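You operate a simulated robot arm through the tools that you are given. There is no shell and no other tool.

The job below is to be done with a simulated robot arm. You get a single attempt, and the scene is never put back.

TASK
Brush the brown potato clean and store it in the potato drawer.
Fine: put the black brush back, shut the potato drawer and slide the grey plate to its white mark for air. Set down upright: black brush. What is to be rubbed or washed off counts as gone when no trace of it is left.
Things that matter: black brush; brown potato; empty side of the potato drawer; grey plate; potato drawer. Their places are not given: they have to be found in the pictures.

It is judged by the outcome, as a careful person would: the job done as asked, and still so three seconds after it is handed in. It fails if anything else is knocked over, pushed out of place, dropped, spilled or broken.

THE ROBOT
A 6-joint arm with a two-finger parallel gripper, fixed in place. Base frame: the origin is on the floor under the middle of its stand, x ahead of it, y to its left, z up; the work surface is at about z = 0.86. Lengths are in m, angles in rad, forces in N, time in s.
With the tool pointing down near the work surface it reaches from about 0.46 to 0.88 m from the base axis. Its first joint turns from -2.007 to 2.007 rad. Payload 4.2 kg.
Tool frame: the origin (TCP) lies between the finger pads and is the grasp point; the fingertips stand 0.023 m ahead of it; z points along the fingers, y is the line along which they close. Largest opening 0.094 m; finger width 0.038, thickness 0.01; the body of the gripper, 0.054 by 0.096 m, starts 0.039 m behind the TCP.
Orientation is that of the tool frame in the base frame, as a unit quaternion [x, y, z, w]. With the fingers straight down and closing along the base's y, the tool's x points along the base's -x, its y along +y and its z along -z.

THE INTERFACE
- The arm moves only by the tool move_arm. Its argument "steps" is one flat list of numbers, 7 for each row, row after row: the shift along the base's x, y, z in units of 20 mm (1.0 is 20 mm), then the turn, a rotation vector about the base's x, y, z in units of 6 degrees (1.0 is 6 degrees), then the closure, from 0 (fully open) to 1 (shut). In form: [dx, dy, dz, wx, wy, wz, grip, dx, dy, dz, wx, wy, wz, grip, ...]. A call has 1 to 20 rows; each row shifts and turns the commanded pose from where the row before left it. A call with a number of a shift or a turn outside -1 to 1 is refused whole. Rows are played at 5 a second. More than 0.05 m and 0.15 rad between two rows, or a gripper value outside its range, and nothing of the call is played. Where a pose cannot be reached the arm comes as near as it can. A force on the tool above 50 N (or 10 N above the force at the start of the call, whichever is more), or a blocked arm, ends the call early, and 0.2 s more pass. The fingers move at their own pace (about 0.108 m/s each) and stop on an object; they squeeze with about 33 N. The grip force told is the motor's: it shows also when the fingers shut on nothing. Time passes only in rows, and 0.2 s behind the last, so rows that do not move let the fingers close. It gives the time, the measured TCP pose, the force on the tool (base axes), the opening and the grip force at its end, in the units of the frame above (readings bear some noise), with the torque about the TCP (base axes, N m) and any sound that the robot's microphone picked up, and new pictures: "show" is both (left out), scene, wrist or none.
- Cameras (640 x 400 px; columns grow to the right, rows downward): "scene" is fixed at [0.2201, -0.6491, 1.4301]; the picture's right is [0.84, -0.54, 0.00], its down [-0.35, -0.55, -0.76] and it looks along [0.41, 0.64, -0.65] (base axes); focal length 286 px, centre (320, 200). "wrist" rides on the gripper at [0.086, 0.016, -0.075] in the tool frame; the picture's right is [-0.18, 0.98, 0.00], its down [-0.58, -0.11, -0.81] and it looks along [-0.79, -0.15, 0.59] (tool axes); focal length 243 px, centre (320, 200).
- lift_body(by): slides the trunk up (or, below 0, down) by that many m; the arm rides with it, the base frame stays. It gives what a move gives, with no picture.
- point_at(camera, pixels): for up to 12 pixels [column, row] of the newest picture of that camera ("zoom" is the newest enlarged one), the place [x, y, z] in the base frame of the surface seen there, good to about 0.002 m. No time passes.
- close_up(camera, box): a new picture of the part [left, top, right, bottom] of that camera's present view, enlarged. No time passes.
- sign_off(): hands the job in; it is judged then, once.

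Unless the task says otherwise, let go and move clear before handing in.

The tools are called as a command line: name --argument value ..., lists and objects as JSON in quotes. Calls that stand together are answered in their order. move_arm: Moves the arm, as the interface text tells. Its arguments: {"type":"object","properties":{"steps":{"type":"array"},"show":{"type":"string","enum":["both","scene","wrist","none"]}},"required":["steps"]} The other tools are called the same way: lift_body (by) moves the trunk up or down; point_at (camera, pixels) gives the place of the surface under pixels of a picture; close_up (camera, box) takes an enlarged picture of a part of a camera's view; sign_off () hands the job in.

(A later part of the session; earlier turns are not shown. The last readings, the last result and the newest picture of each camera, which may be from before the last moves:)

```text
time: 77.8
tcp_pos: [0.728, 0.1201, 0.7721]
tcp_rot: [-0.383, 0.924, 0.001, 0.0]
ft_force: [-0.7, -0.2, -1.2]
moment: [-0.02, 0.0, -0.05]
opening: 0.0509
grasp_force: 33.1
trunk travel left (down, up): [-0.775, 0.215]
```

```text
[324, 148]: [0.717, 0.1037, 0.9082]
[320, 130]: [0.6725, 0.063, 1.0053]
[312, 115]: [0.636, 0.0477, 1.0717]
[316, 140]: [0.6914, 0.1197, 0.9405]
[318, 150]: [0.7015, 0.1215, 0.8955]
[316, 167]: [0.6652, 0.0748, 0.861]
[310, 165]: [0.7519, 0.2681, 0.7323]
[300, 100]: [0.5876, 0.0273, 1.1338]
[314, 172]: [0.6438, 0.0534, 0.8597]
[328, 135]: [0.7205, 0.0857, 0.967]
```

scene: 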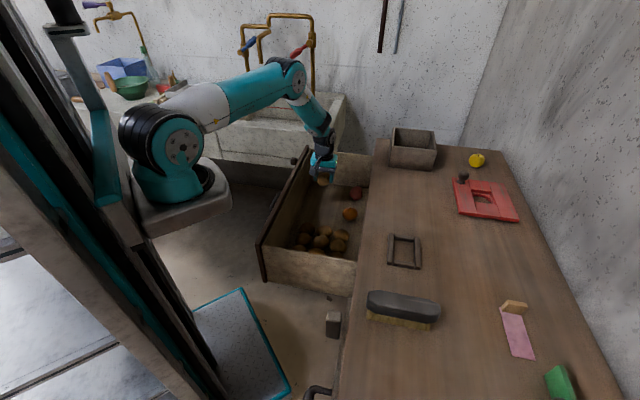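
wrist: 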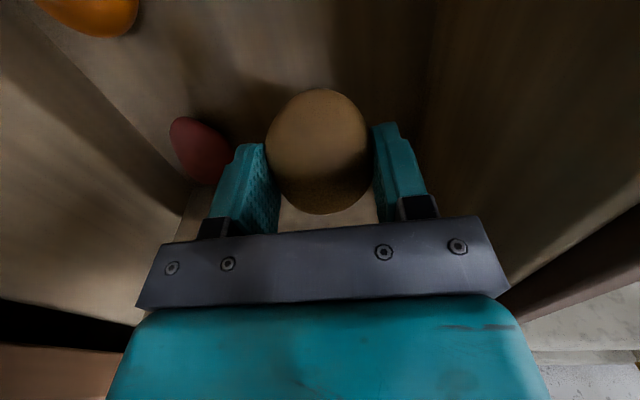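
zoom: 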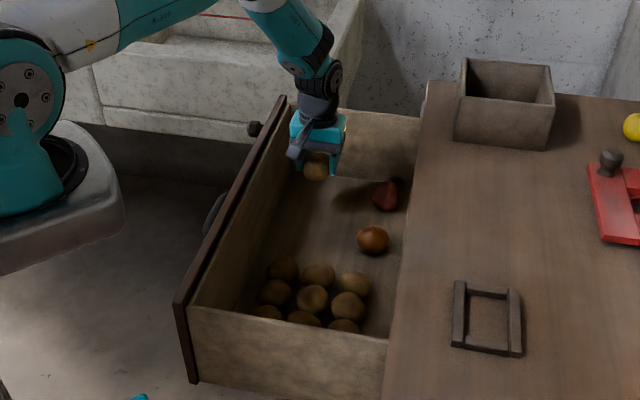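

The wrist stays behind the front panel (v>0.36 against 0.345) and above it. I'll lower on, then touch down in small steps while watching the force.

move_arm --steps '[0, 0, -0.8, 0, 0, 0, 1, 0, 0, -0.8, 0, 0, 0, 1, 0, 0, -0.8, 0, 0, 0, 1, 0, 0, -0.8, 0, 0, 0, 1, 0, 0, -0.6, 0, 0, 0, 1, 0, 0, -0.2, 0, 0, 0, 1, 0, 0, -0.2, 0, 0, 0, 1, 0, 0, 0, 0, 0, 0, 1]' --show "both"

close_up --camera "scene" --box '[275, 120, 375, 230]'

```text
time: 79.6
tcp_pos: [0.7286, 0.1197, 0.6875]
tcp_rot: [-0.384, 0.923, 0.0, -0.001]
ft_force: [-0.3, 0.1, -1.3]
moment: [-0.01, 0.0, 0.0]
opening: 0.0505
grasp_force: 32.6
trunk travel left (down, up): [-0.775, 0.215]
```

scene: 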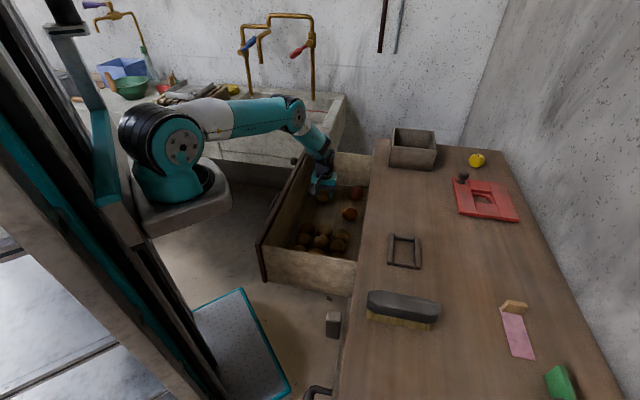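
wrist: 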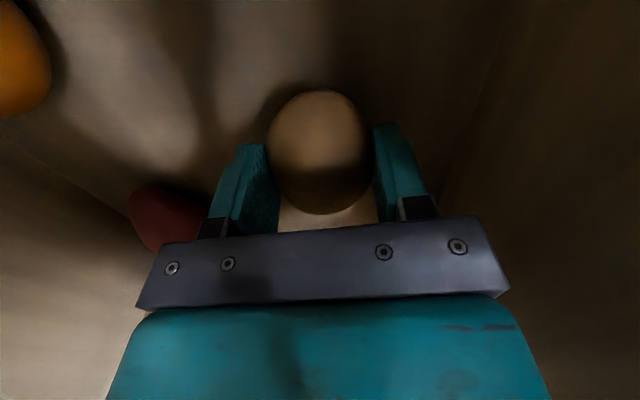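

```text
3.64 times, centred on (325, 175) of scene
```

zoom: 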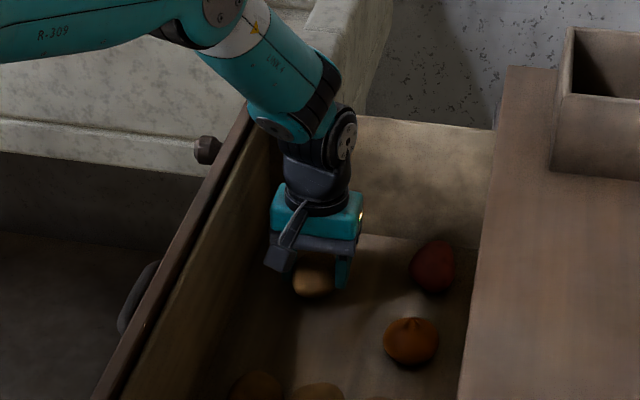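

There's no contact yet at z 0.6875, so I'll go on in 1–2 mm steps.

move_arm --steps '[0, 0, -0.1, 0, 0, 0, 1, 0, 0, -0.1, 0, 0, 0, 1, 0, 0, 0, 0, 0, 0, 1]' --show "none"

```text
time: 80.4
tcp_pos: [0.7281, 0.1195, 0.685]
tcp_rot: [-0.383, 0.924, 0.0, 0.0]
ft_force: [-0.4, -0.7, -2.1]
moment: [0.0, 0.03, -0.01]
opening: 0.0506
grasp_force: 33.3
trunk travel left (down, up): [-0.775, 0.215]
```

move_arm --steps '[0, 0, -0.06, 0, 0, 0, 1, 0, 0, -0.06, 0, 0, 0, 1, 0, 0, 0, 0, 0, 0, 1]' --show "none"

```text
time: 81.2
tcp_pos: [0.7285, 0.1209, 0.6827]
tcp_rot: [-0.383, 0.924, 0.0, 0.001]
ft_force: [-3.5, -2.7, 14.9]
moment: [-0.04, 0.21, -0.01]
opening: 0.0505
grasp_force: 32.8
trunk travel left (down, up): [-0.775, 0.215]
```

The potato touched the drawer floor (14.9 N). I'll ease up 1 mm, open the fingers, and look before lifting.

move_arm --steps '[0, 0, 0.05, 0, 0, 0, 1, 0, 0, 0, 0, 0, 0, 0.4, 0, 0, 0, 0, 0, 0, 0.25, 0, 0, 0, 0, 0, 0, 0.1, 0, 0, 0, 0, 0, 0, 0, 0, 0, 0, 0, 0, 0, 0, 0, 0, 0, 0, 0, 0, 0]' --show "both"

close_up --camera "scene" --box '[275, 120, 375, 230]'

```text
time: 82.8
tcp_pos: [0.7284, 0.1198, 0.683]
tcp_rot: [-0.383, 0.924, 0.0, 0.0]
ft_force: [-0.8, 0.4, 0.8]
moment: [0.0, 0.0, 0.0]
opening: 0.0942
grasp_force: 0.1
trunk travel left (down, up): [-0.775, 0.215]
```

scene: 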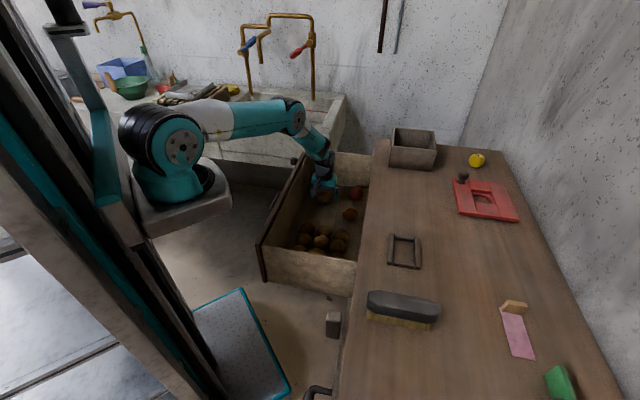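
wrist: 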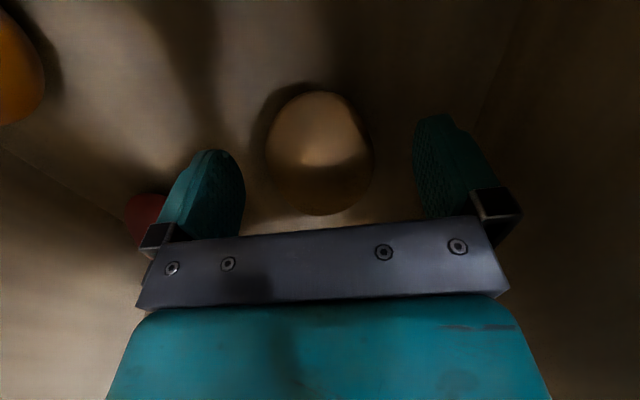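

```text
3.64 times, centred on (325, 175) of scene
```

zoom: 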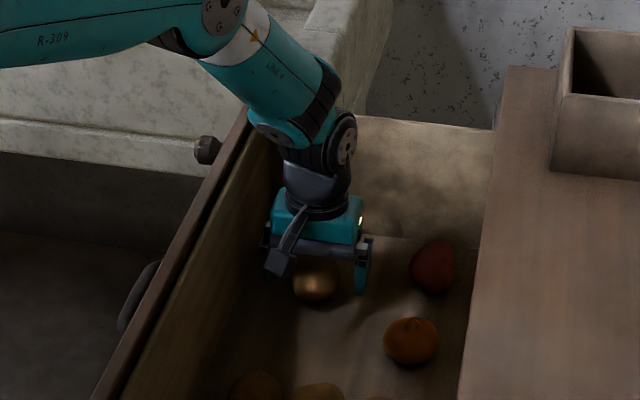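

The potato rests still between the open fingers. I'll lift straight up and out of the drawer.

move_arm --steps '[0, 0, 0.5, 0, 0, 0, 0, 0, 0, 1, 0, 0, 0, 0, 0, 0, 1, 0, 0, 0, 0, 0, 0, 1, 0, 0, 0, 0, 0, 0, 1, 0, 0, 0, 0, 0, 0, 1, 0, 0, 0, 0, 0, 0, 1, 0, 0, 0, 0, 0, 0, 1, 0, 0, 0, 0, 0, 0, 1, 0, 0, 0, 0, 0, 0, 1, 0, 0, 0, 0, 0, 0, 1, 0, 0, 0, 0, 0, 0, 1, 0, 0, 0, 0, 0, 0, 1, 0, 0, 0, 0, 0, 0, 1, 0, 0, 0, 0, 0, 0, 1, 0, 0, 0, 0, 0, 0, 1, 0, 0, 0, 0]' --show "both"

close_up --camera "scene" --box '[255, 120, 395, 290]'

```text
time: 86.2
tcp_pos: [0.7278, 0.1196, 0.9919]
tcp_rot: [-0.384, 0.923, 0.0, 0.0]
ft_force: [0.4, 0.1, 0.0]
moment: [0.0, -0.04, 0.04]
opening: 0.0941
grasp_force: 0.1
trunk travel left (down, up): [-0.775, 0.215]
```

scene: 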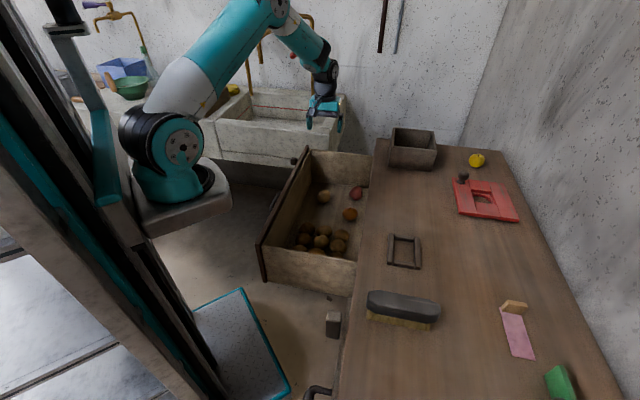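
wrist: 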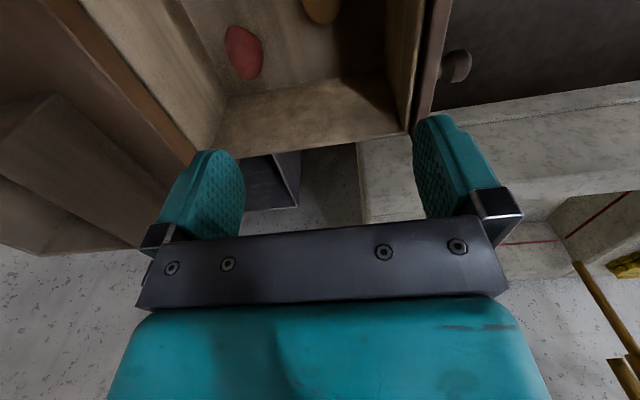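

```text
2.35 times, centred on (325, 205) of scene
```

zoom: 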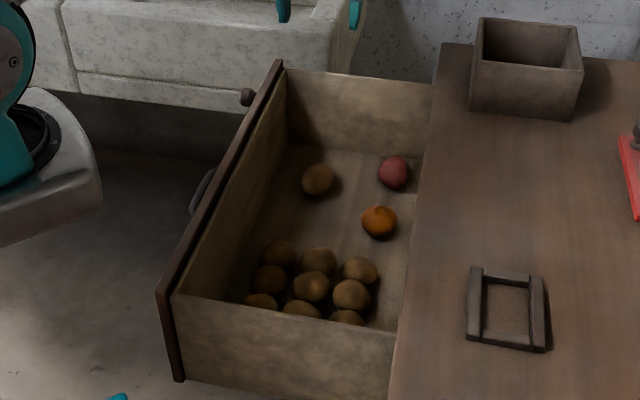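

The potato lies alone on the empty side (zoom (317,178)). Next I'll do the grey plate while the drawer is still open and within reach: I'll turn the gripper and look at the drawer front from the robot's side.

move_arm --steps '[-0.27, 0.46, 0, 0, 0, -1, 0, -0.27, 0.46, 0, 0, 0, -1, 0, -0.27, 0.46, 0, 0, 0, -1, 0, -0.27, 0.46, 0, 0, 0, -1, 0, -0.27, 0.46, 0, 0, 0, -1, 0, -0.27, 0.46, 0, 0, 0, -1, 0, -0.27, 0.46, 0, 0, 0, -1, 0, -0.27, 0.46, 0, 0, 0, -1, 0, -0.27, 0.46, 0, 0, 0, -1, 0, -0.27, 0.46, 0, 0, 0, -1, 0, -0.27, 0.46, 0, 0, 0, -1, 0, -0.27, 0.46, 0, 0, 0, -1, 0, -0.27, 0.46, 0, 0, 0, -1, 0, -0.27, 0.46, 0, 0, 0, -1, 0, -0.27, 0.46, 0, 0, 0, -1, 0, 0, 0, 0, 0, 0, 0, 0]' --show "both"

```text
time: 89.6
tcp_pos: [0.6467, 0.257, 0.9927]
tcp_rot: [0.382, 0.924, 0.0, 0.0]
ft_force: [-0.5, 0.4, 0.0]
moment: [-0.01, -0.03, 0.0]
opening: 0.094
grasp_force: 0.1
trunk travel left (down, up): [-0.775, 0.215]
```

scene: 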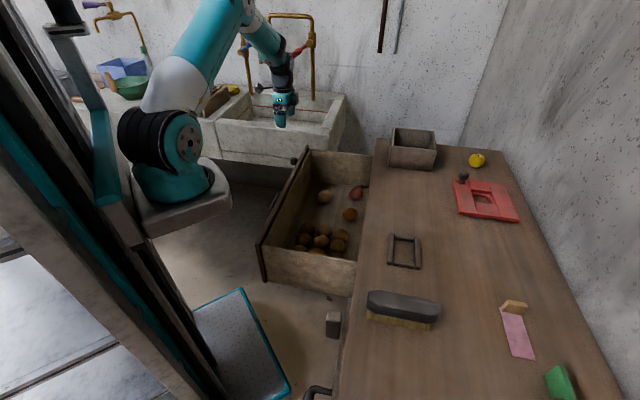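
wrist: 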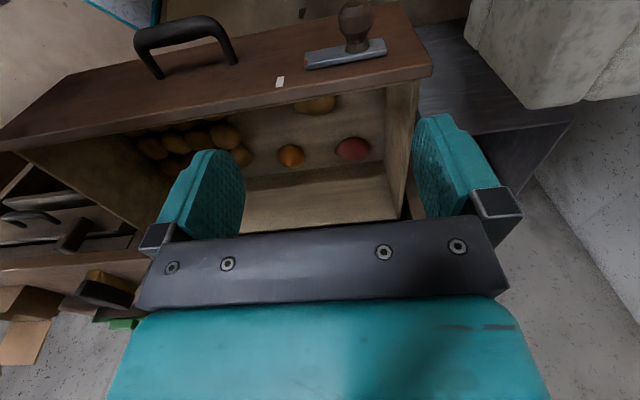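

The wrist view now shows the grey plate with its knob (355,25), the white mark (280,82) and the handle (188,40) on the drawer front. I'll zoom and measure.

close_up --camera "wrist" --box '[250, 0, 440, 110]'

point_at --camera "wrist" --pixels '[[280, 82], [277, 77], [283, 77], [277, 87], [283, 87], [306, 56], [384, 43], [309, 67], [386, 54], [355, 25], [357, 45], [355, 5]]'

```text
3.37 times, centred on (345, 55) of wrist
```

zoom: 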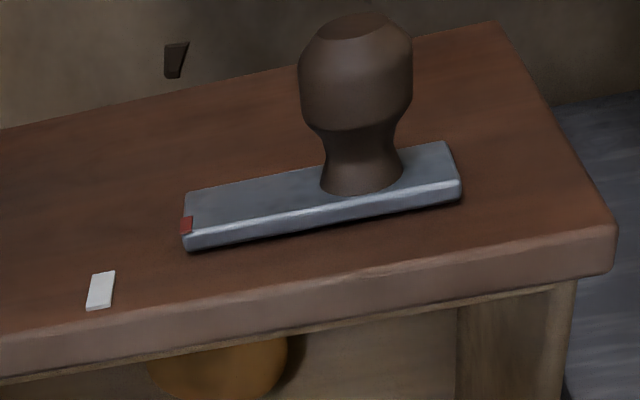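

```text
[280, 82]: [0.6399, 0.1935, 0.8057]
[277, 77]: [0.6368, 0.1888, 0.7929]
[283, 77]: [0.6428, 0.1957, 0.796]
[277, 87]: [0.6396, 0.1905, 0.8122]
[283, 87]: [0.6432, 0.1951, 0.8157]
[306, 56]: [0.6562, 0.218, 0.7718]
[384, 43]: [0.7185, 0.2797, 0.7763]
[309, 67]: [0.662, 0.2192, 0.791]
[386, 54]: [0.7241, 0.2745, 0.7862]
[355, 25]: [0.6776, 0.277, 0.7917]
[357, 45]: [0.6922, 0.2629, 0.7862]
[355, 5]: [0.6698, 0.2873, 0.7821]
```

The red pointer (zoom (186,225)) must come level with the white mark (zoom (100,290)) along the plate's slide. I'll measure these points more finely.

point_at --camera "zoom" --pixels '[[187, 223], [183, 228], [191, 221], [100, 291], [95, 277], [112, 275], [90, 306], [107, 305], [188, 195], [440, 147], [455, 180], [190, 238]]'

point_at --camera "zoom" --pixels '[[355, 20], [305, 70], [408, 70], [355, 70], [355, 110], [330, 150], [395, 145], [362, 160], [322, 185], [400, 178], [362, 190], [350, 40]]'

```text
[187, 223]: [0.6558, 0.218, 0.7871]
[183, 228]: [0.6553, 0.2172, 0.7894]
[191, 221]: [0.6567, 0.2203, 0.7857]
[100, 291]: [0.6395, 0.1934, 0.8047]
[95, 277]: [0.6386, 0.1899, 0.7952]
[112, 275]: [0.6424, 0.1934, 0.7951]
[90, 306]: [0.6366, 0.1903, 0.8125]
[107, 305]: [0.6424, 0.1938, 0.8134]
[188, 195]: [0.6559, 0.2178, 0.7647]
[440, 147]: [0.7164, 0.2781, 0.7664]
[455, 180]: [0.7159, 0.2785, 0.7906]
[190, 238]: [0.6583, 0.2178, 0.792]
```

```text
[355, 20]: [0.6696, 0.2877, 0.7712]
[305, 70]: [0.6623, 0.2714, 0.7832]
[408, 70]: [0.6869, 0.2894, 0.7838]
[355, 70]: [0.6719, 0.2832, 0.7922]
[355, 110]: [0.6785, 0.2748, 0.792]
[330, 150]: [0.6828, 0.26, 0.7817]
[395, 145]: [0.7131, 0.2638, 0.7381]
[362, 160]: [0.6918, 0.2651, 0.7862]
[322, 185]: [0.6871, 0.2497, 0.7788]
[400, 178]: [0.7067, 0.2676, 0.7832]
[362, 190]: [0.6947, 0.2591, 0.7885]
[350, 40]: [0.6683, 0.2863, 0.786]
```

The shift needed is about 0.030 m along -u (red at u=0.618, white at u=0.588). Before reaching down to the knob at about (0.678,0.277), I'll check how near the stone sink is.

point_at --camera "wrist" --pixels '[[530, 100], [480, 40], [470, 20], [560, 60], [600, 90], [450, 60], [430, 70], [405, 5]]'

```text
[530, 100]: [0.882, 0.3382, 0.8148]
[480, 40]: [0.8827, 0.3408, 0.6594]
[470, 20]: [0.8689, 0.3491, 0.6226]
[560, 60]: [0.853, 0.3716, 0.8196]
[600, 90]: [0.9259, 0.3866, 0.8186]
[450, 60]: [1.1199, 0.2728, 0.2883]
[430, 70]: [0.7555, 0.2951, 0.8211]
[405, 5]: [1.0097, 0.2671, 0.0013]
```

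The sink side is at u≈0.86, well clear of the fingers. I'll move above the knob at z 0.87 first.

move_arm --steps '[0.39, 0.255, -0.5, 0, 0, 0, 0, 0.39, 0.255, -0.9, 0, 0, 0, 0, 0.39, 0.255, -0.9, 0, 0, 0, 0, 0.39, 0.255, -0.9, 0, 0, 0, 0, 0, 0, -0.9, 0, 0, 0, 0, 0, 0, -0.9, 0, 0, 0, 0, 0, 0, -0.9, 0, 0, 0, 0, 0, 0, 0, 0, 0, 0, 0]' --show "both"

```text
time: 91.4
tcp_pos: [0.6782, 0.279, 0.8748]
tcp_rot: [0.382, 0.924, 0.001, -0.001]
ft_force: [0.0, 0.9, 0.0]
moment: [0.0, 0.02, 0.01]
opening: 0.0941
grasp_force: 0.0
trunk travel left (down, up): [-0.775, 0.215]
```

scene: 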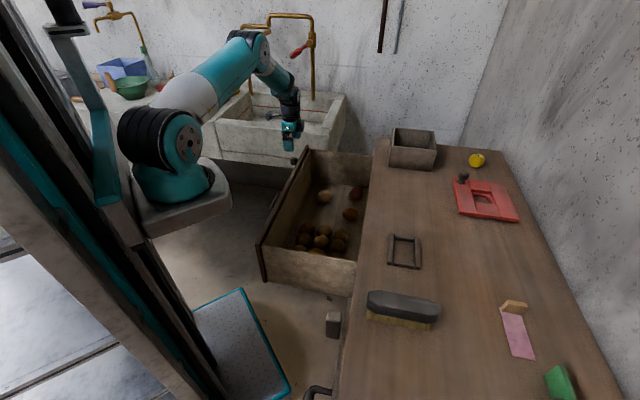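
wrist: 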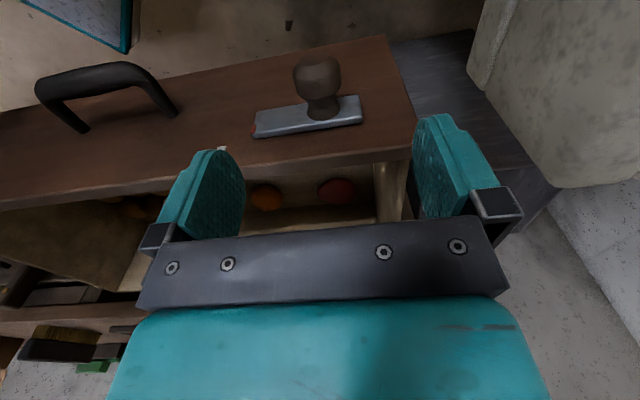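

The knob is centred between the fingers (wrist (318,85), as predicted). I'll descend to z 0.785 beside the drawer front and look before closing.

move_arm --steps '[0, 0, -0.9, 0, 0, 0, 0, 0, 0, -0.9, 0, 0, 0, 0, 0, 0, -0.9, 0, 0, 0, 0, 0, 0, -0.9, 0, 0, 0, 0, 0, 0, -0.85, 0, 0, 0, 0, 0, 0, 0, 0, 0, 0, 0]' --show "both"

close_up --camera "scene" --box '[255, 110, 345, 200]'

```text
time: 92.8
tcp_pos: [0.6778, 0.2788, 0.7854]
tcp_rot: [0.382, 0.924, 0.0, 0.0]
ft_force: [-0.7, -0.3, 0.1]
moment: [0.0, 0.0, -0.01]
opening: 0.0939
grasp_force: 0.0
trunk travel left (down, up): [-0.775, 0.215]
```

scene: 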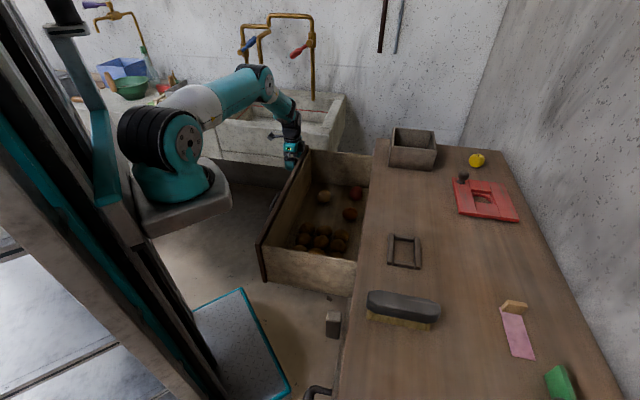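
wrist: 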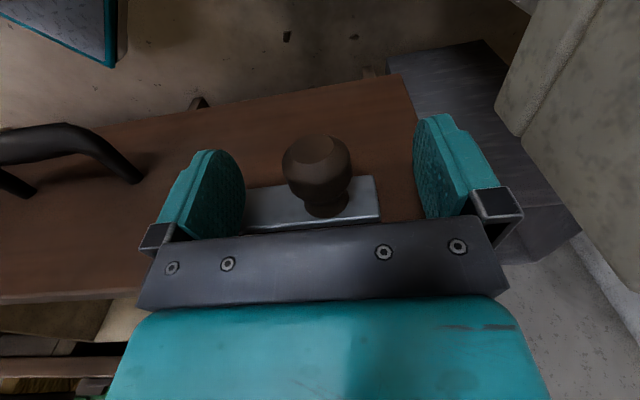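

```text
4.44 times, centred on (300, 155) of scene
```

zoom: 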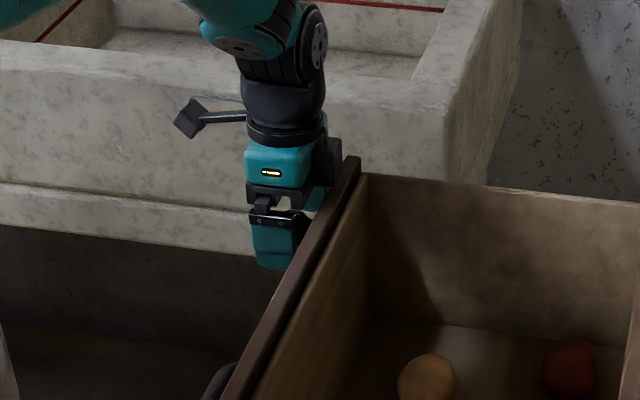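

The knob sits between the fingers (wrist (318,172)) and nothing touches. I'll close on it.

move_arm --steps '[0, 0, 0, 0, 0, 0, 0.4, 0, 0, 0, 0, 0, 0, 0.6, 0, 0, 0, 0, 0, 0, 0.8, 0, 0, 0, 0, 0, 0, 1, 0, 0, 0, 0, 0, 0, 1]' --show "wrist"

```text
time: 94.0
tcp_pos: [0.6777, 0.2772, 0.7851]
tcp_rot: [0.382, 0.924, 0.0, -0.001]
ft_force: [-7.2, -6.6, 1.2]
moment: [-0.16, 0.11, -0.95]
opening: 0.0328
grasp_force: 45.3
trunk travel left (down, up): [-0.775, 0.215]
```

wrist: 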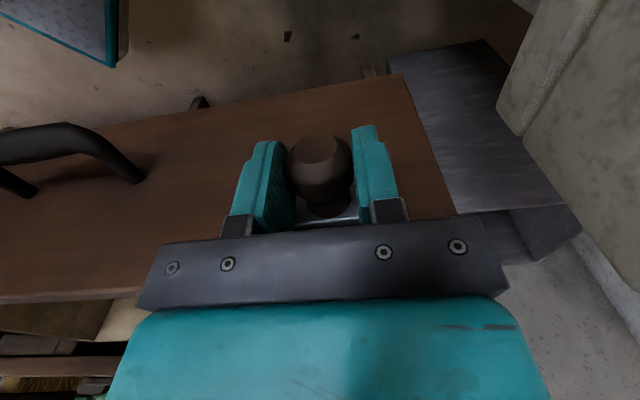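

The fingers hold the knob (opening 0.033) with a small side force. I'll slide it 30 mm toward the white mark along the panel.

move_arm --steps '[-0.2, -0.2, 0, 0, 0, 0, 1, -0.2, -0.2, 0, 0, 0, 0, 1, -0.2, -0.2, 0, 0, 0, 0, 1, -0.2, -0.2, 0, 0, 0, 0, 1, -0.2, -0.2, 0, 0, 0, 0, 1, -0.06, -0.06, 0, 0, 0, 0, 1, 0, 0, 0, 0, 0, 0, 1]' --show "both"

```text
time: 95.6
tcp_pos: [0.657, 0.2572, 0.7865]
tcp_rot: [0.382, 0.924, 0.001, -0.001]
ft_force: [0.0, -1.3, 7.2]
moment: [0.08, 0.05, -0.75]
opening: 0.0325
grasp_force: 44.9
trunk travel left (down, up): [-0.775, 0.215]
```

scene: 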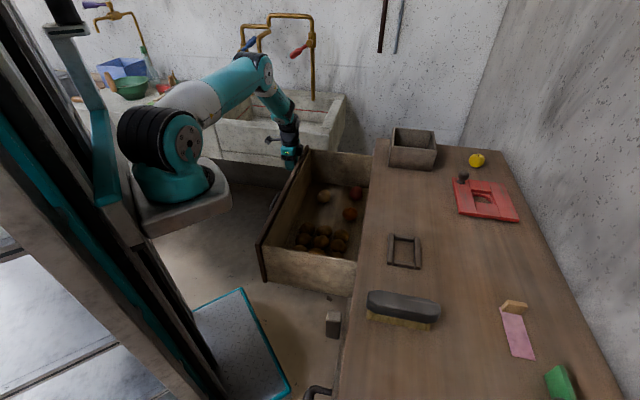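
wrist: 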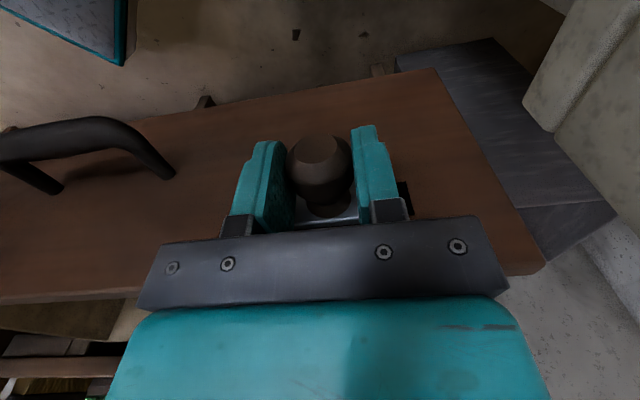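

The plate moved about 29 mm, and a vent slot shows at wrist (405,195). I'll let go, lift, and compare the marks.

move_arm --steps '[0, 0, 0, 0, 0, 0, 0.6, 0, 0, 0, 0, 0, 0, 0.3, 0, 0, 0, 0, 0, 0, 0, 0, 0, 0, 0, 0, 0, 0, 0, 0, 1, 0, 0, 0, 0, 0, 0, 1, 0, 0, 0, 0, 0, 0, 1, 0, 0, 0, 0, 0, 0, 1, 0, 0, 0, 0, 0, 0, 1, 0, 0, 0, 0, 0, 0, 1, 0, 0, 0, 0, 0, 0, 1, 0, 0, 0, 0, 0, 0, 1, 0, 0, 0, 0, 0, 0, 1, 0, 0, 0, 0, 0, 0, 1, 0, 0, 0, 0, 0, 0, 0, 0, 0, 0, 0]' --show "wrist"

close_up --camera "wrist" --box '[230, 0, 420, 110]'

```text
time: 98.8
tcp_pos: [0.6588, 0.2562, 0.9858]
tcp_rot: [0.382, 0.924, 0.0, 0.0]
ft_force: [-0.8, -0.3, -0.8]
moment: [-0.03, -0.01, 0.01]
opening: 0.0941
grasp_force: 0.1
trunk travel left (down, up): [-0.775, 0.215]
```

wrist: 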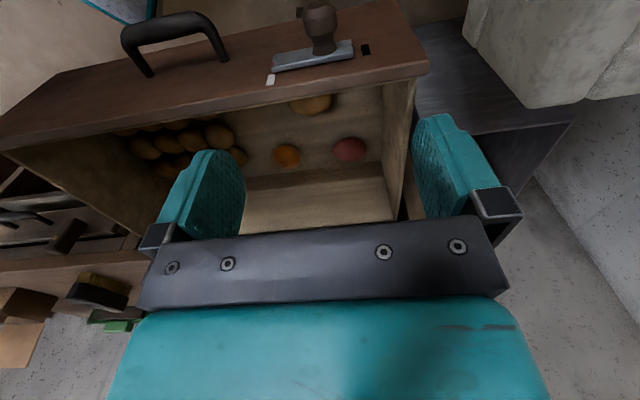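

```text
3.37 times, centred on (325, 55) of wrist
```

zoom: 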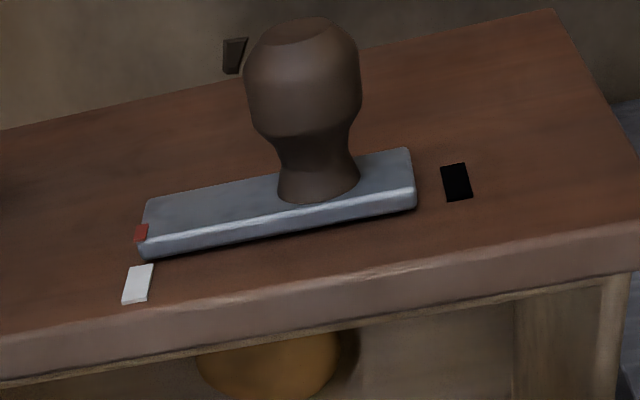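

The red pointer (zoom (141,232)) now stands right by the white mark (zoom (138,284)). I'll measure the remaining offset.

point_at --camera "zoom" --pixels '[[141, 232], [137, 236], [145, 230], [138, 284], [129, 268], [150, 267], [125, 300], [146, 299], [146, 205], [404, 155], [412, 190], [148, 245]]'

close_up --camera "wrist" --box '[255, 50, 305, 90]'

```text
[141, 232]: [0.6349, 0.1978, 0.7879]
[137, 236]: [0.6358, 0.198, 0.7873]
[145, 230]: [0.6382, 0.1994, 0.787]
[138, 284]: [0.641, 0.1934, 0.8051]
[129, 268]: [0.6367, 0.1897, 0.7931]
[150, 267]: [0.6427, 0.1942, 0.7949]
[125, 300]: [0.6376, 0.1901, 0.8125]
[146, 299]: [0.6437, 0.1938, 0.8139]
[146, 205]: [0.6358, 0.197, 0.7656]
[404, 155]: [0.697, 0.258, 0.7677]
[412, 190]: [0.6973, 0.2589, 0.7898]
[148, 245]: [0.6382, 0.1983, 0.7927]
```

```text
10.00 times, centred on (280, 70) of wrist
```

zoom: 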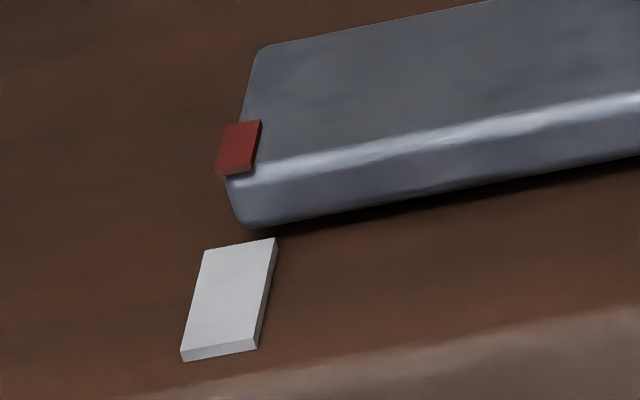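

The pointer and white mark agree to about 1 mm, which is aligned. Next I'll close the fingers, tilt them 30° so the tips lead, and go in front of the drawer panel's middle to push it shut.

move_arm --steps '[-0.8925, -0.757, 0, 0, 0, 0, 1, -0.8925, -0.757, 0, 0, 0, 0, 1, -0.8925, -0.757, 0, -0.706, -0.708, 0, 1, -0.8925, -0.757, 0, -0.706, -0.708, 0, 1, -0.8925, -0.757, 0, -0.706, -0.708, 0, 1, -0.8925, -0.757, 0, -0.706, -0.708, 0, 1, -0.8925, -0.757, 0, -0.706, -0.708, 0, 1, -0.8925, -0.757, 0, 0, 0, 0, 1, 0, 0, 0, 0, 0, 0, 1]' --show "both"

```text
time: 100.8
tcp_pos: [0.5148, 0.1356, 0.9849]
tcp_rot: [0.369, 0.893, -0.099, 0.239]
ft_force: [-0.4, -0.5, 0.6]
moment: [-0.01, -0.01, 0.01]
opening: 0.0
grasp_force: 33.3
trunk travel left (down, up): [-0.775, 0.215]
```

scene: 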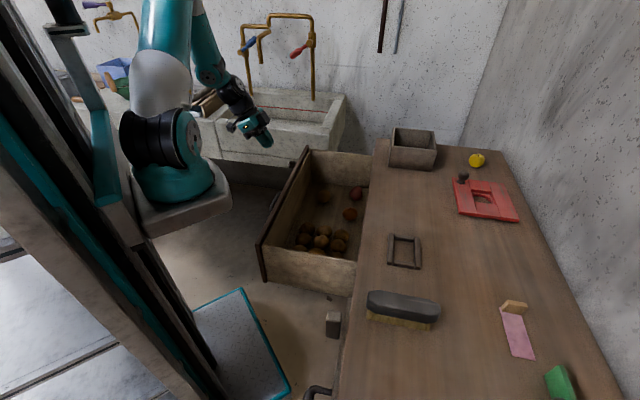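
wrist: 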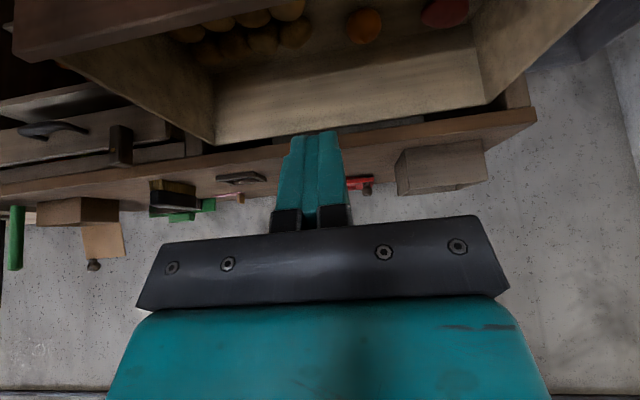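

This view shows the neighbouring fronts and the brown block at wrist (120,145). I'll zoom to see where the closed drawer front should end.

close_up --camera "wrist" --box '[0, 60, 300, 230]'

point_at --camera "wrist" --pixels '[[120, 140], [120, 165], [60, 130], [160, 135], [195, 145], [100, 165], [60, 175], [220, 165], [400, 130], [500, 110], [520, 100], [300, 120]]'

```text
2.13 times, centred on (150, 145) of wrist
```

zoom: 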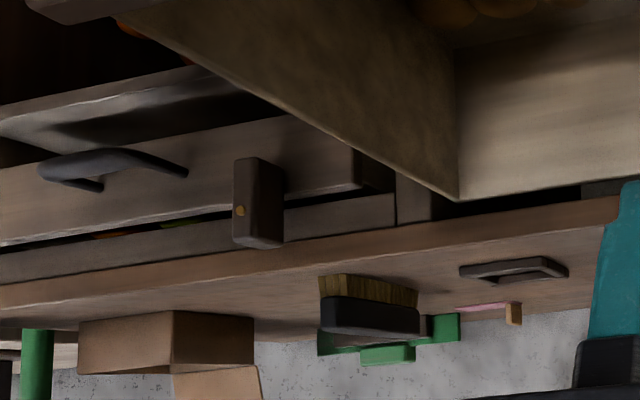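

```text
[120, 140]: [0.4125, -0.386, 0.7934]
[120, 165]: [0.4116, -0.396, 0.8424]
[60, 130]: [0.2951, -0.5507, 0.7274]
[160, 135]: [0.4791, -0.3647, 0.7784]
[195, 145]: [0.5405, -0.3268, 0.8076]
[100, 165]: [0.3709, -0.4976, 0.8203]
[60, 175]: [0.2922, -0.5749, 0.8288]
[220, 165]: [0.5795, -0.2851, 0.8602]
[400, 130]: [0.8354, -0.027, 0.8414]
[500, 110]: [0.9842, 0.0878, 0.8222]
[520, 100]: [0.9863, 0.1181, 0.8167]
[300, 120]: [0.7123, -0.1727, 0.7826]
```

The cabinet frame is at v≈0.613 and the neighbour's overlay front at v≈0.597, so the potato drawer should close with its face near v≈0.594, a push of about 0.27 m. I'll lower the tilted, closed fingertips in front of the panel, above the handle.

move_arm --steps '[0, 0, -0.95, 0, 0, 0, 1, 0, 0, -0.95, 0, 0, 0, 1, 0, 0, -0.95, 0, 0, 0, 1, 0, 0, -0.95, 0, 0, 0, 1, 0, 0, -0.95, 0, 0, 0, 1, 0, 0, -0.95, 0, 0, 0, 1, 0, 0, -0.95, 0, 0, 0, 1, 0, 0, -0.95, 0, 0, 0, 1, 0, 0, -0.9, 0, 0, 0, 1, 0, 0, -0.9, 0, 0, 0, 1, 0, 0, 0, 0, 0, 0, 1]' --show "both"

close_up --camera "scene" --box '[225, 130, 325, 240]'

```text
time: 103.2
tcp_pos: [0.5146, 0.1365, 0.7972]
tcp_rot: [0.368, 0.893, -0.098, 0.24]
ft_force: [-0.6, -0.6, 0.1]
moment: [-0.01, 0.0, 0.01]
opening: 0.0001
grasp_force: 32.6
trunk travel left (down, up): [-0.775, 0.215]
```

scene: 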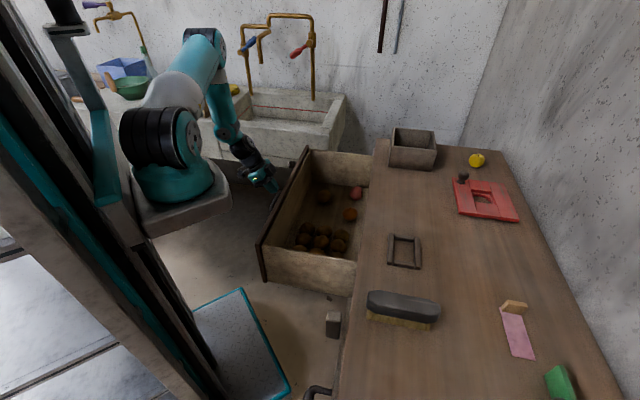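
wrist: 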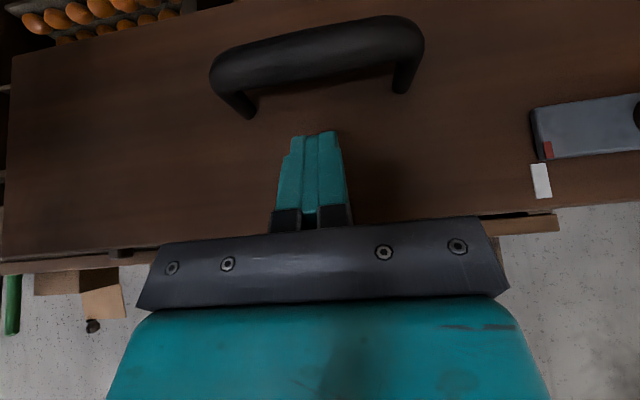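

```text
3.64 times, centred on (275, 185) of scene
```

zoom: 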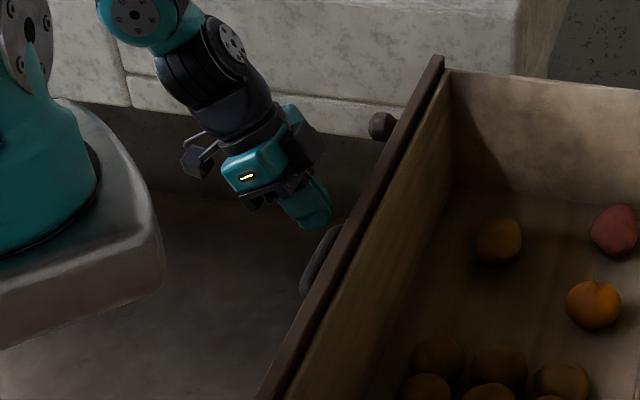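

The fingertips stand in front of the panel above the handle, and this view also shows both marks near (548,150) and (541,180). I'll use it to double-check the plate's alignment before pushing.

close_up --camera "wrist" --box '[510, 110, 600, 210]'

point_at --camera "wrist" --pixels '[[548, 150], [541, 180], [538, 165], [545, 165], [537, 197], [548, 196], [534, 112], [310, 132], [330, 190], [300, 60], [320, 150], [250, 180]]'

```text
4.00 times, centred on (555, 160) of wrist
```

zoom: 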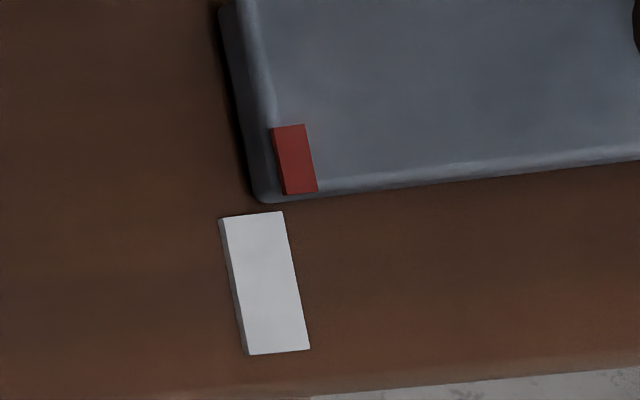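

```text
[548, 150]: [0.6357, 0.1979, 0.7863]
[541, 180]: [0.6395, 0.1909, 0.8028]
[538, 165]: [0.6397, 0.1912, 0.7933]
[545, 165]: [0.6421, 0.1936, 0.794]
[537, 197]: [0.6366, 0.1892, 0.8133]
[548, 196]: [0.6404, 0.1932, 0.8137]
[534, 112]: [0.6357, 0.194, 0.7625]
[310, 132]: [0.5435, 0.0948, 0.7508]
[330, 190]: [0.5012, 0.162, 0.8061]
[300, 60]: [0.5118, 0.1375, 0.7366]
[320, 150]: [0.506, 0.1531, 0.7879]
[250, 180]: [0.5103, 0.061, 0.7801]
```

The marks agree to about 1 mm from this angle too, so the plate is set. Now I'll push the drawer shut slowly along (0.708,-0.706), starting gently.

move_arm --steps '[0.177, -0.1765, 0, 0, 0, 0, 1, 0.177, -0.1765, 0, 0, 0, 0, 1, 0.177, -0.1765, 0, 0, 0, 0, 1, 0.177, -0.1765, 0, 0, 0, 0, 1, 0.106, -0.106, 0, 0, 0, 0, 1, 0.106, -0.106, 0, 0, 0, 0, 1, 0.142, -0.141, 0, 0, 0, 0, 1, 0.177, -0.1765, 0, 0, 0, 0, 1, 0.212, -0.212, 0, 0, 0, 0, 1, 0.212, -0.212, 0, 0, 0, 0, 1, 0.212, -0.212, 0, 0, 0, 0, 1, 0.212, -0.212, 0, 0, 0, 0, 1]' --show "both"

```text
time: 105.8
tcp_pos: [0.5564, 0.0955, 0.7987]
tcp_rot: [0.368, 0.893, -0.098, 0.24]
ft_force: [-0.4, 0.2, 0.4]
moment: [-0.02, -0.01, 0.0]
opening: 0.0001
grasp_force: 33.2
trunk travel left (down, up): [-0.775, 0.215]
```

scene: 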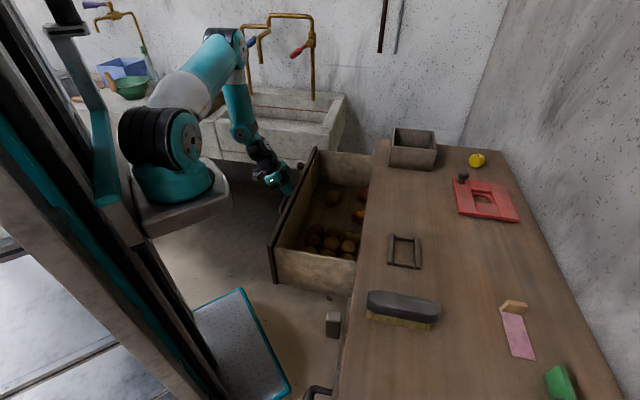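
wrist: 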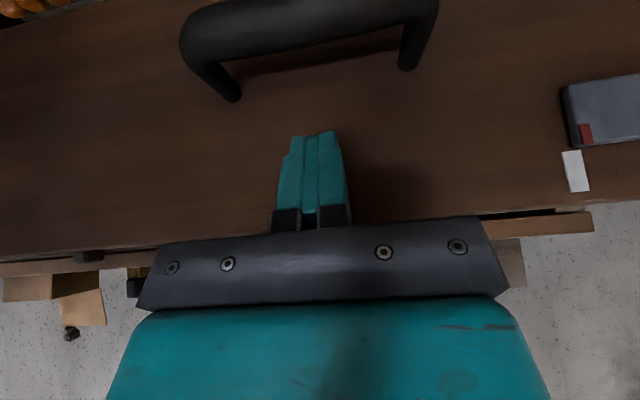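

The drawer glides easily with almost no force and its contents are still in place. I'll keep pushing at the same slow speed.

move_arm --steps '[0.212, -0.212, 0, 0, 0, 0, 1, 0.212, -0.212, 0, 0, 0, 0, 1, 0.212, -0.212, 0, 0, 0, 0, 1, 0.212, -0.212, 0, 0, 0, 0, 1, 0.212, -0.212, 0, 0, 0, 0, 1, 0.212, -0.212, 0, 0, 0, 0, 1, 0.212, -0.212, 0, 0, 0, 0, 1, 0.212, -0.212, 0, 0, 0, 0, 1, 0.212, -0.212, 0, 0, 0, 0, 1, 0.212, -0.212, 0, 0, 0, 0, 1, 0.212, -0.212, 0, 0, 0, 0, 1, 0.212, -0.212, 0, 0, 0, 0, 1, 0.212, -0.212, 0, 0, 0, 0, 1, 0.212, -0.212, 0, 0, 0, 0, 1, 0.212, -0.212, 0, 0, 0, 0, 1, 0.212, -0.212, 0, 0, 0, 0, 1, 0.212, -0.212, 0, 0, 0, 0, 1, 0.212, -0.212, 0, 0, 0, 0, 1, 0.212, -0.212, 0, 0, 0, 0, 1, 0.212, -0.212, 0, 0, 0, 0, 1]' --show "both"

```text
time: 110.0
tcp_pos: [0.6395, 0.0116, 0.7962]
tcp_rot: [0.369, 0.893, -0.099, 0.238]
ft_force: [0.2, 0.6, -0.6]
moment: [0.01, -0.01, 0.01]
opening: 0.0
grasp_force: 32.8
trunk travel left (down, up): [-0.775, 0.215]
```

scene: 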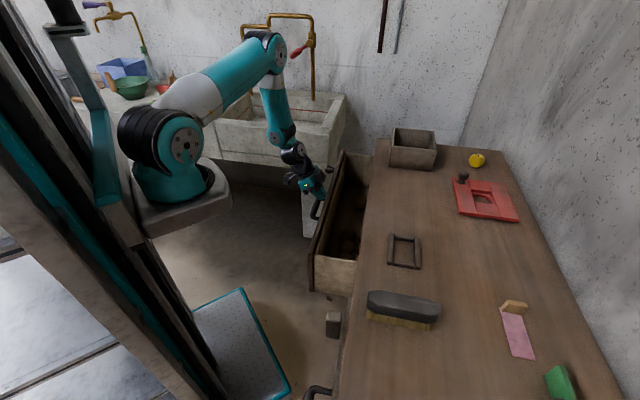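
wrist: 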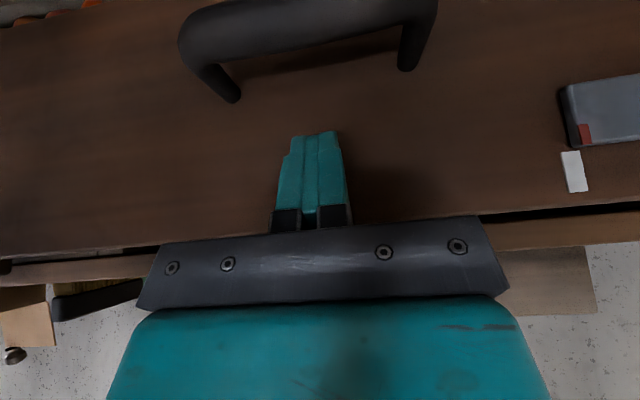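

The drawer is about halfway in and everything looks steady. I'll push on for the next 10 cm.

move_arm --steps '[0.212, -0.212, 0, 0, 0, 0, 1, 0.212, -0.212, 0, 0, 0, 0, 1, 0.212, -0.212, 0, 0, 0, 0, 1, 0.212, -0.212, 0, 0, 0, 0, 1, 0.212, -0.212, 0, 0, 0, 0, 1, 0.212, -0.212, 0, 0, 0, 0, 1, 0.212, -0.212, 0, 0, 0, 0, 1, 0.212, -0.212, 0, 0, 0, 0, 1, 0.212, -0.212, 0, 0, 0, 0, 1, 0.212, -0.212, 0, 0, 0, 0, 1, 0.212, -0.212, 0, 0, 0, 0, 1, 0.212, -0.212, 0, 0, 0, 0, 1, 0.212, -0.212, 0, 0, 0, 0, 1, 0.212, -0.212, 0, 0, 0, 0, 1, 0.212, -0.212, 0, 0, 0, 0, 1, 0.212, -0.212, 0, 0, 0, 0, 1, 0.177, -0.177, 0, 0, 0, 0, 1]' --show "both"

close_up --camera "scene" --box '[290, 130, 400, 300]'

```text
time: 113.6
tcp_pos: [0.7098, -0.0599, 0.7977]
tcp_rot: [0.369, 0.893, -0.099, 0.239]
ft_force: [-0.8, 0.4, 0.4]
moment: [0.0, 0.02, 0.0]
opening: 0.0
grasp_force: 33.1
trunk travel left (down, up): [-0.775, 0.215]
```

scene: 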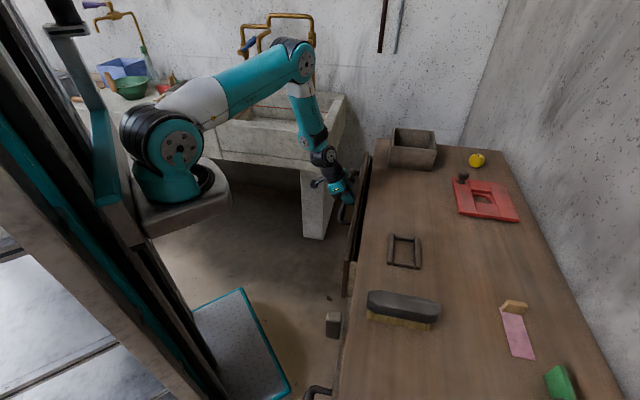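
wrist: 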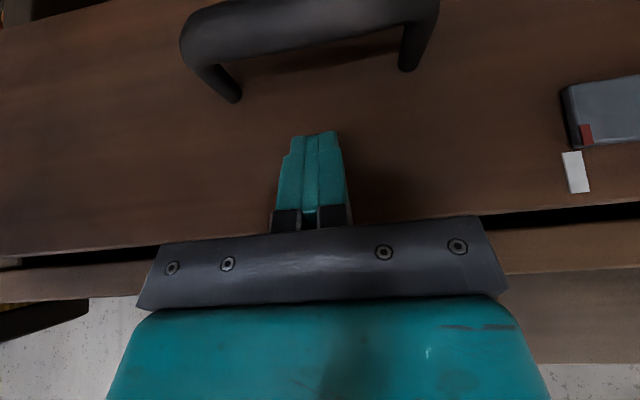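

```text
2.35 times, centred on (345, 215) of scene
```

zoom: 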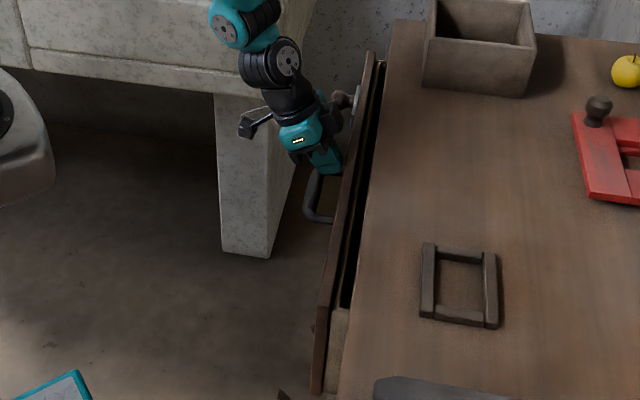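

The drawer is nearly shut, with a gap of about 2–3 cm left. I'll finish with smaller steps until it meets its stop.

move_arm --steps '[0.106, -0.106, 0, 0, 0, 0, 1, 0.106, -0.106, 0, 0, 0, 0, 1, 0.106, -0.106, 0, 0, 0, 0, 1, 0.106, -0.106, 0, 0, 0, 0, 1, 0.106, -0.106, 0, 0, 0, 0, 1, 0.106, -0.106, 0, 0, 0, 0, 1]' --show "both"

close_up --camera "scene" --box '[290, 130, 400, 300]'

```text
time: 115.0
tcp_pos: [0.7224, -0.0718, 0.7973]
tcp_rot: [0.368, 0.893, -0.098, 0.239]
ft_force: [-0.3, 0.8, 0.5]
moment: [0.01, -0.01, 0.0]
opening: 0.0002
grasp_force: 32.9
trunk travel left (down, up): [-0.775, 0.215]
```

scene: 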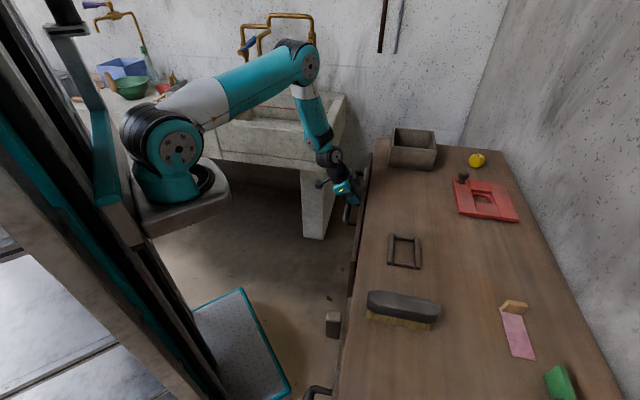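
wrist: 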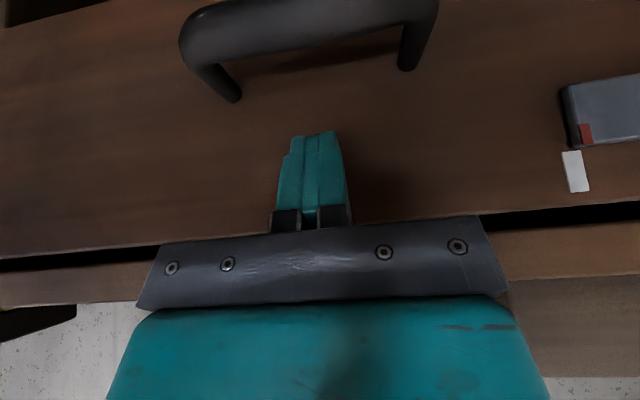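

```text
2.35 times, centred on (345, 215) of scene
```

zoom: 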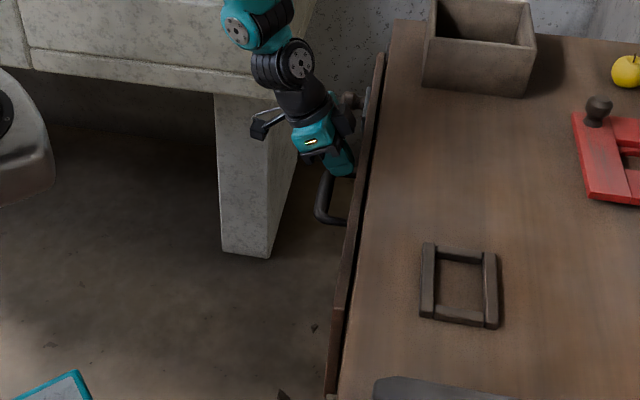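

No stop yet, and a small gap remains behind the panel. I'll continue in 3 mm steps.

move_arm --steps '[0.106, -0.106, 0, 0, 0, 0, 1, 0.106, -0.106, 0, 0, 0, 0, 1, 0.106, -0.106, 0, 0, 0, 0, 1, 0.106, -0.106, 0, 0, 0, 0, 1, 0.071, -0.071, 0, 0, 0, 0, 1]' --show "scene"

close_up --camera "scene" --box '[290, 130, 400, 300]'

```text
time: 116.3
tcp_pos: [0.7294, -0.0768, 0.7956]
tcp_rot: [0.367, 0.895, -0.097, 0.234]
ft_force: [-14.2, 15.4, 8.8]
moment: [-0.04, -0.02, -0.05]
opening: 0.0001
grasp_force: 32.8
trunk travel left (down, up): [-0.775, 0.215]
stopped in row 5: the force on the tool passed its limit at 52 N (the readings are from after the stop); the commanded pose is now the measured one
```

scene: 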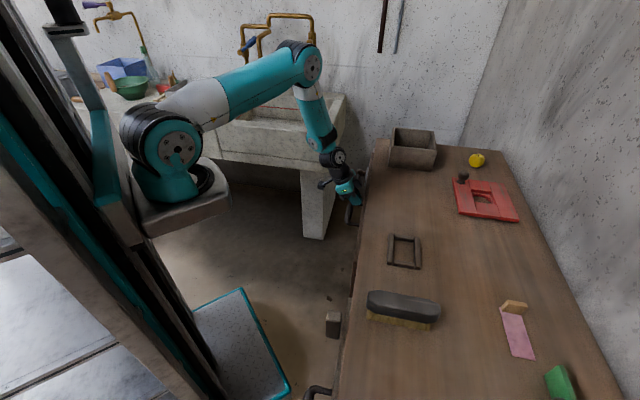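

```text
2.35 times, centred on (345, 215) of scene
```

zoom: 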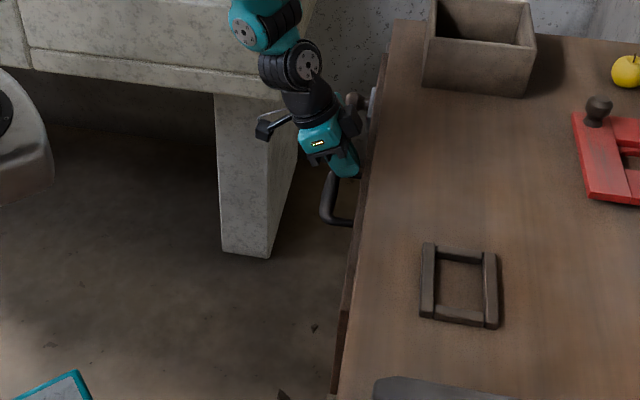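

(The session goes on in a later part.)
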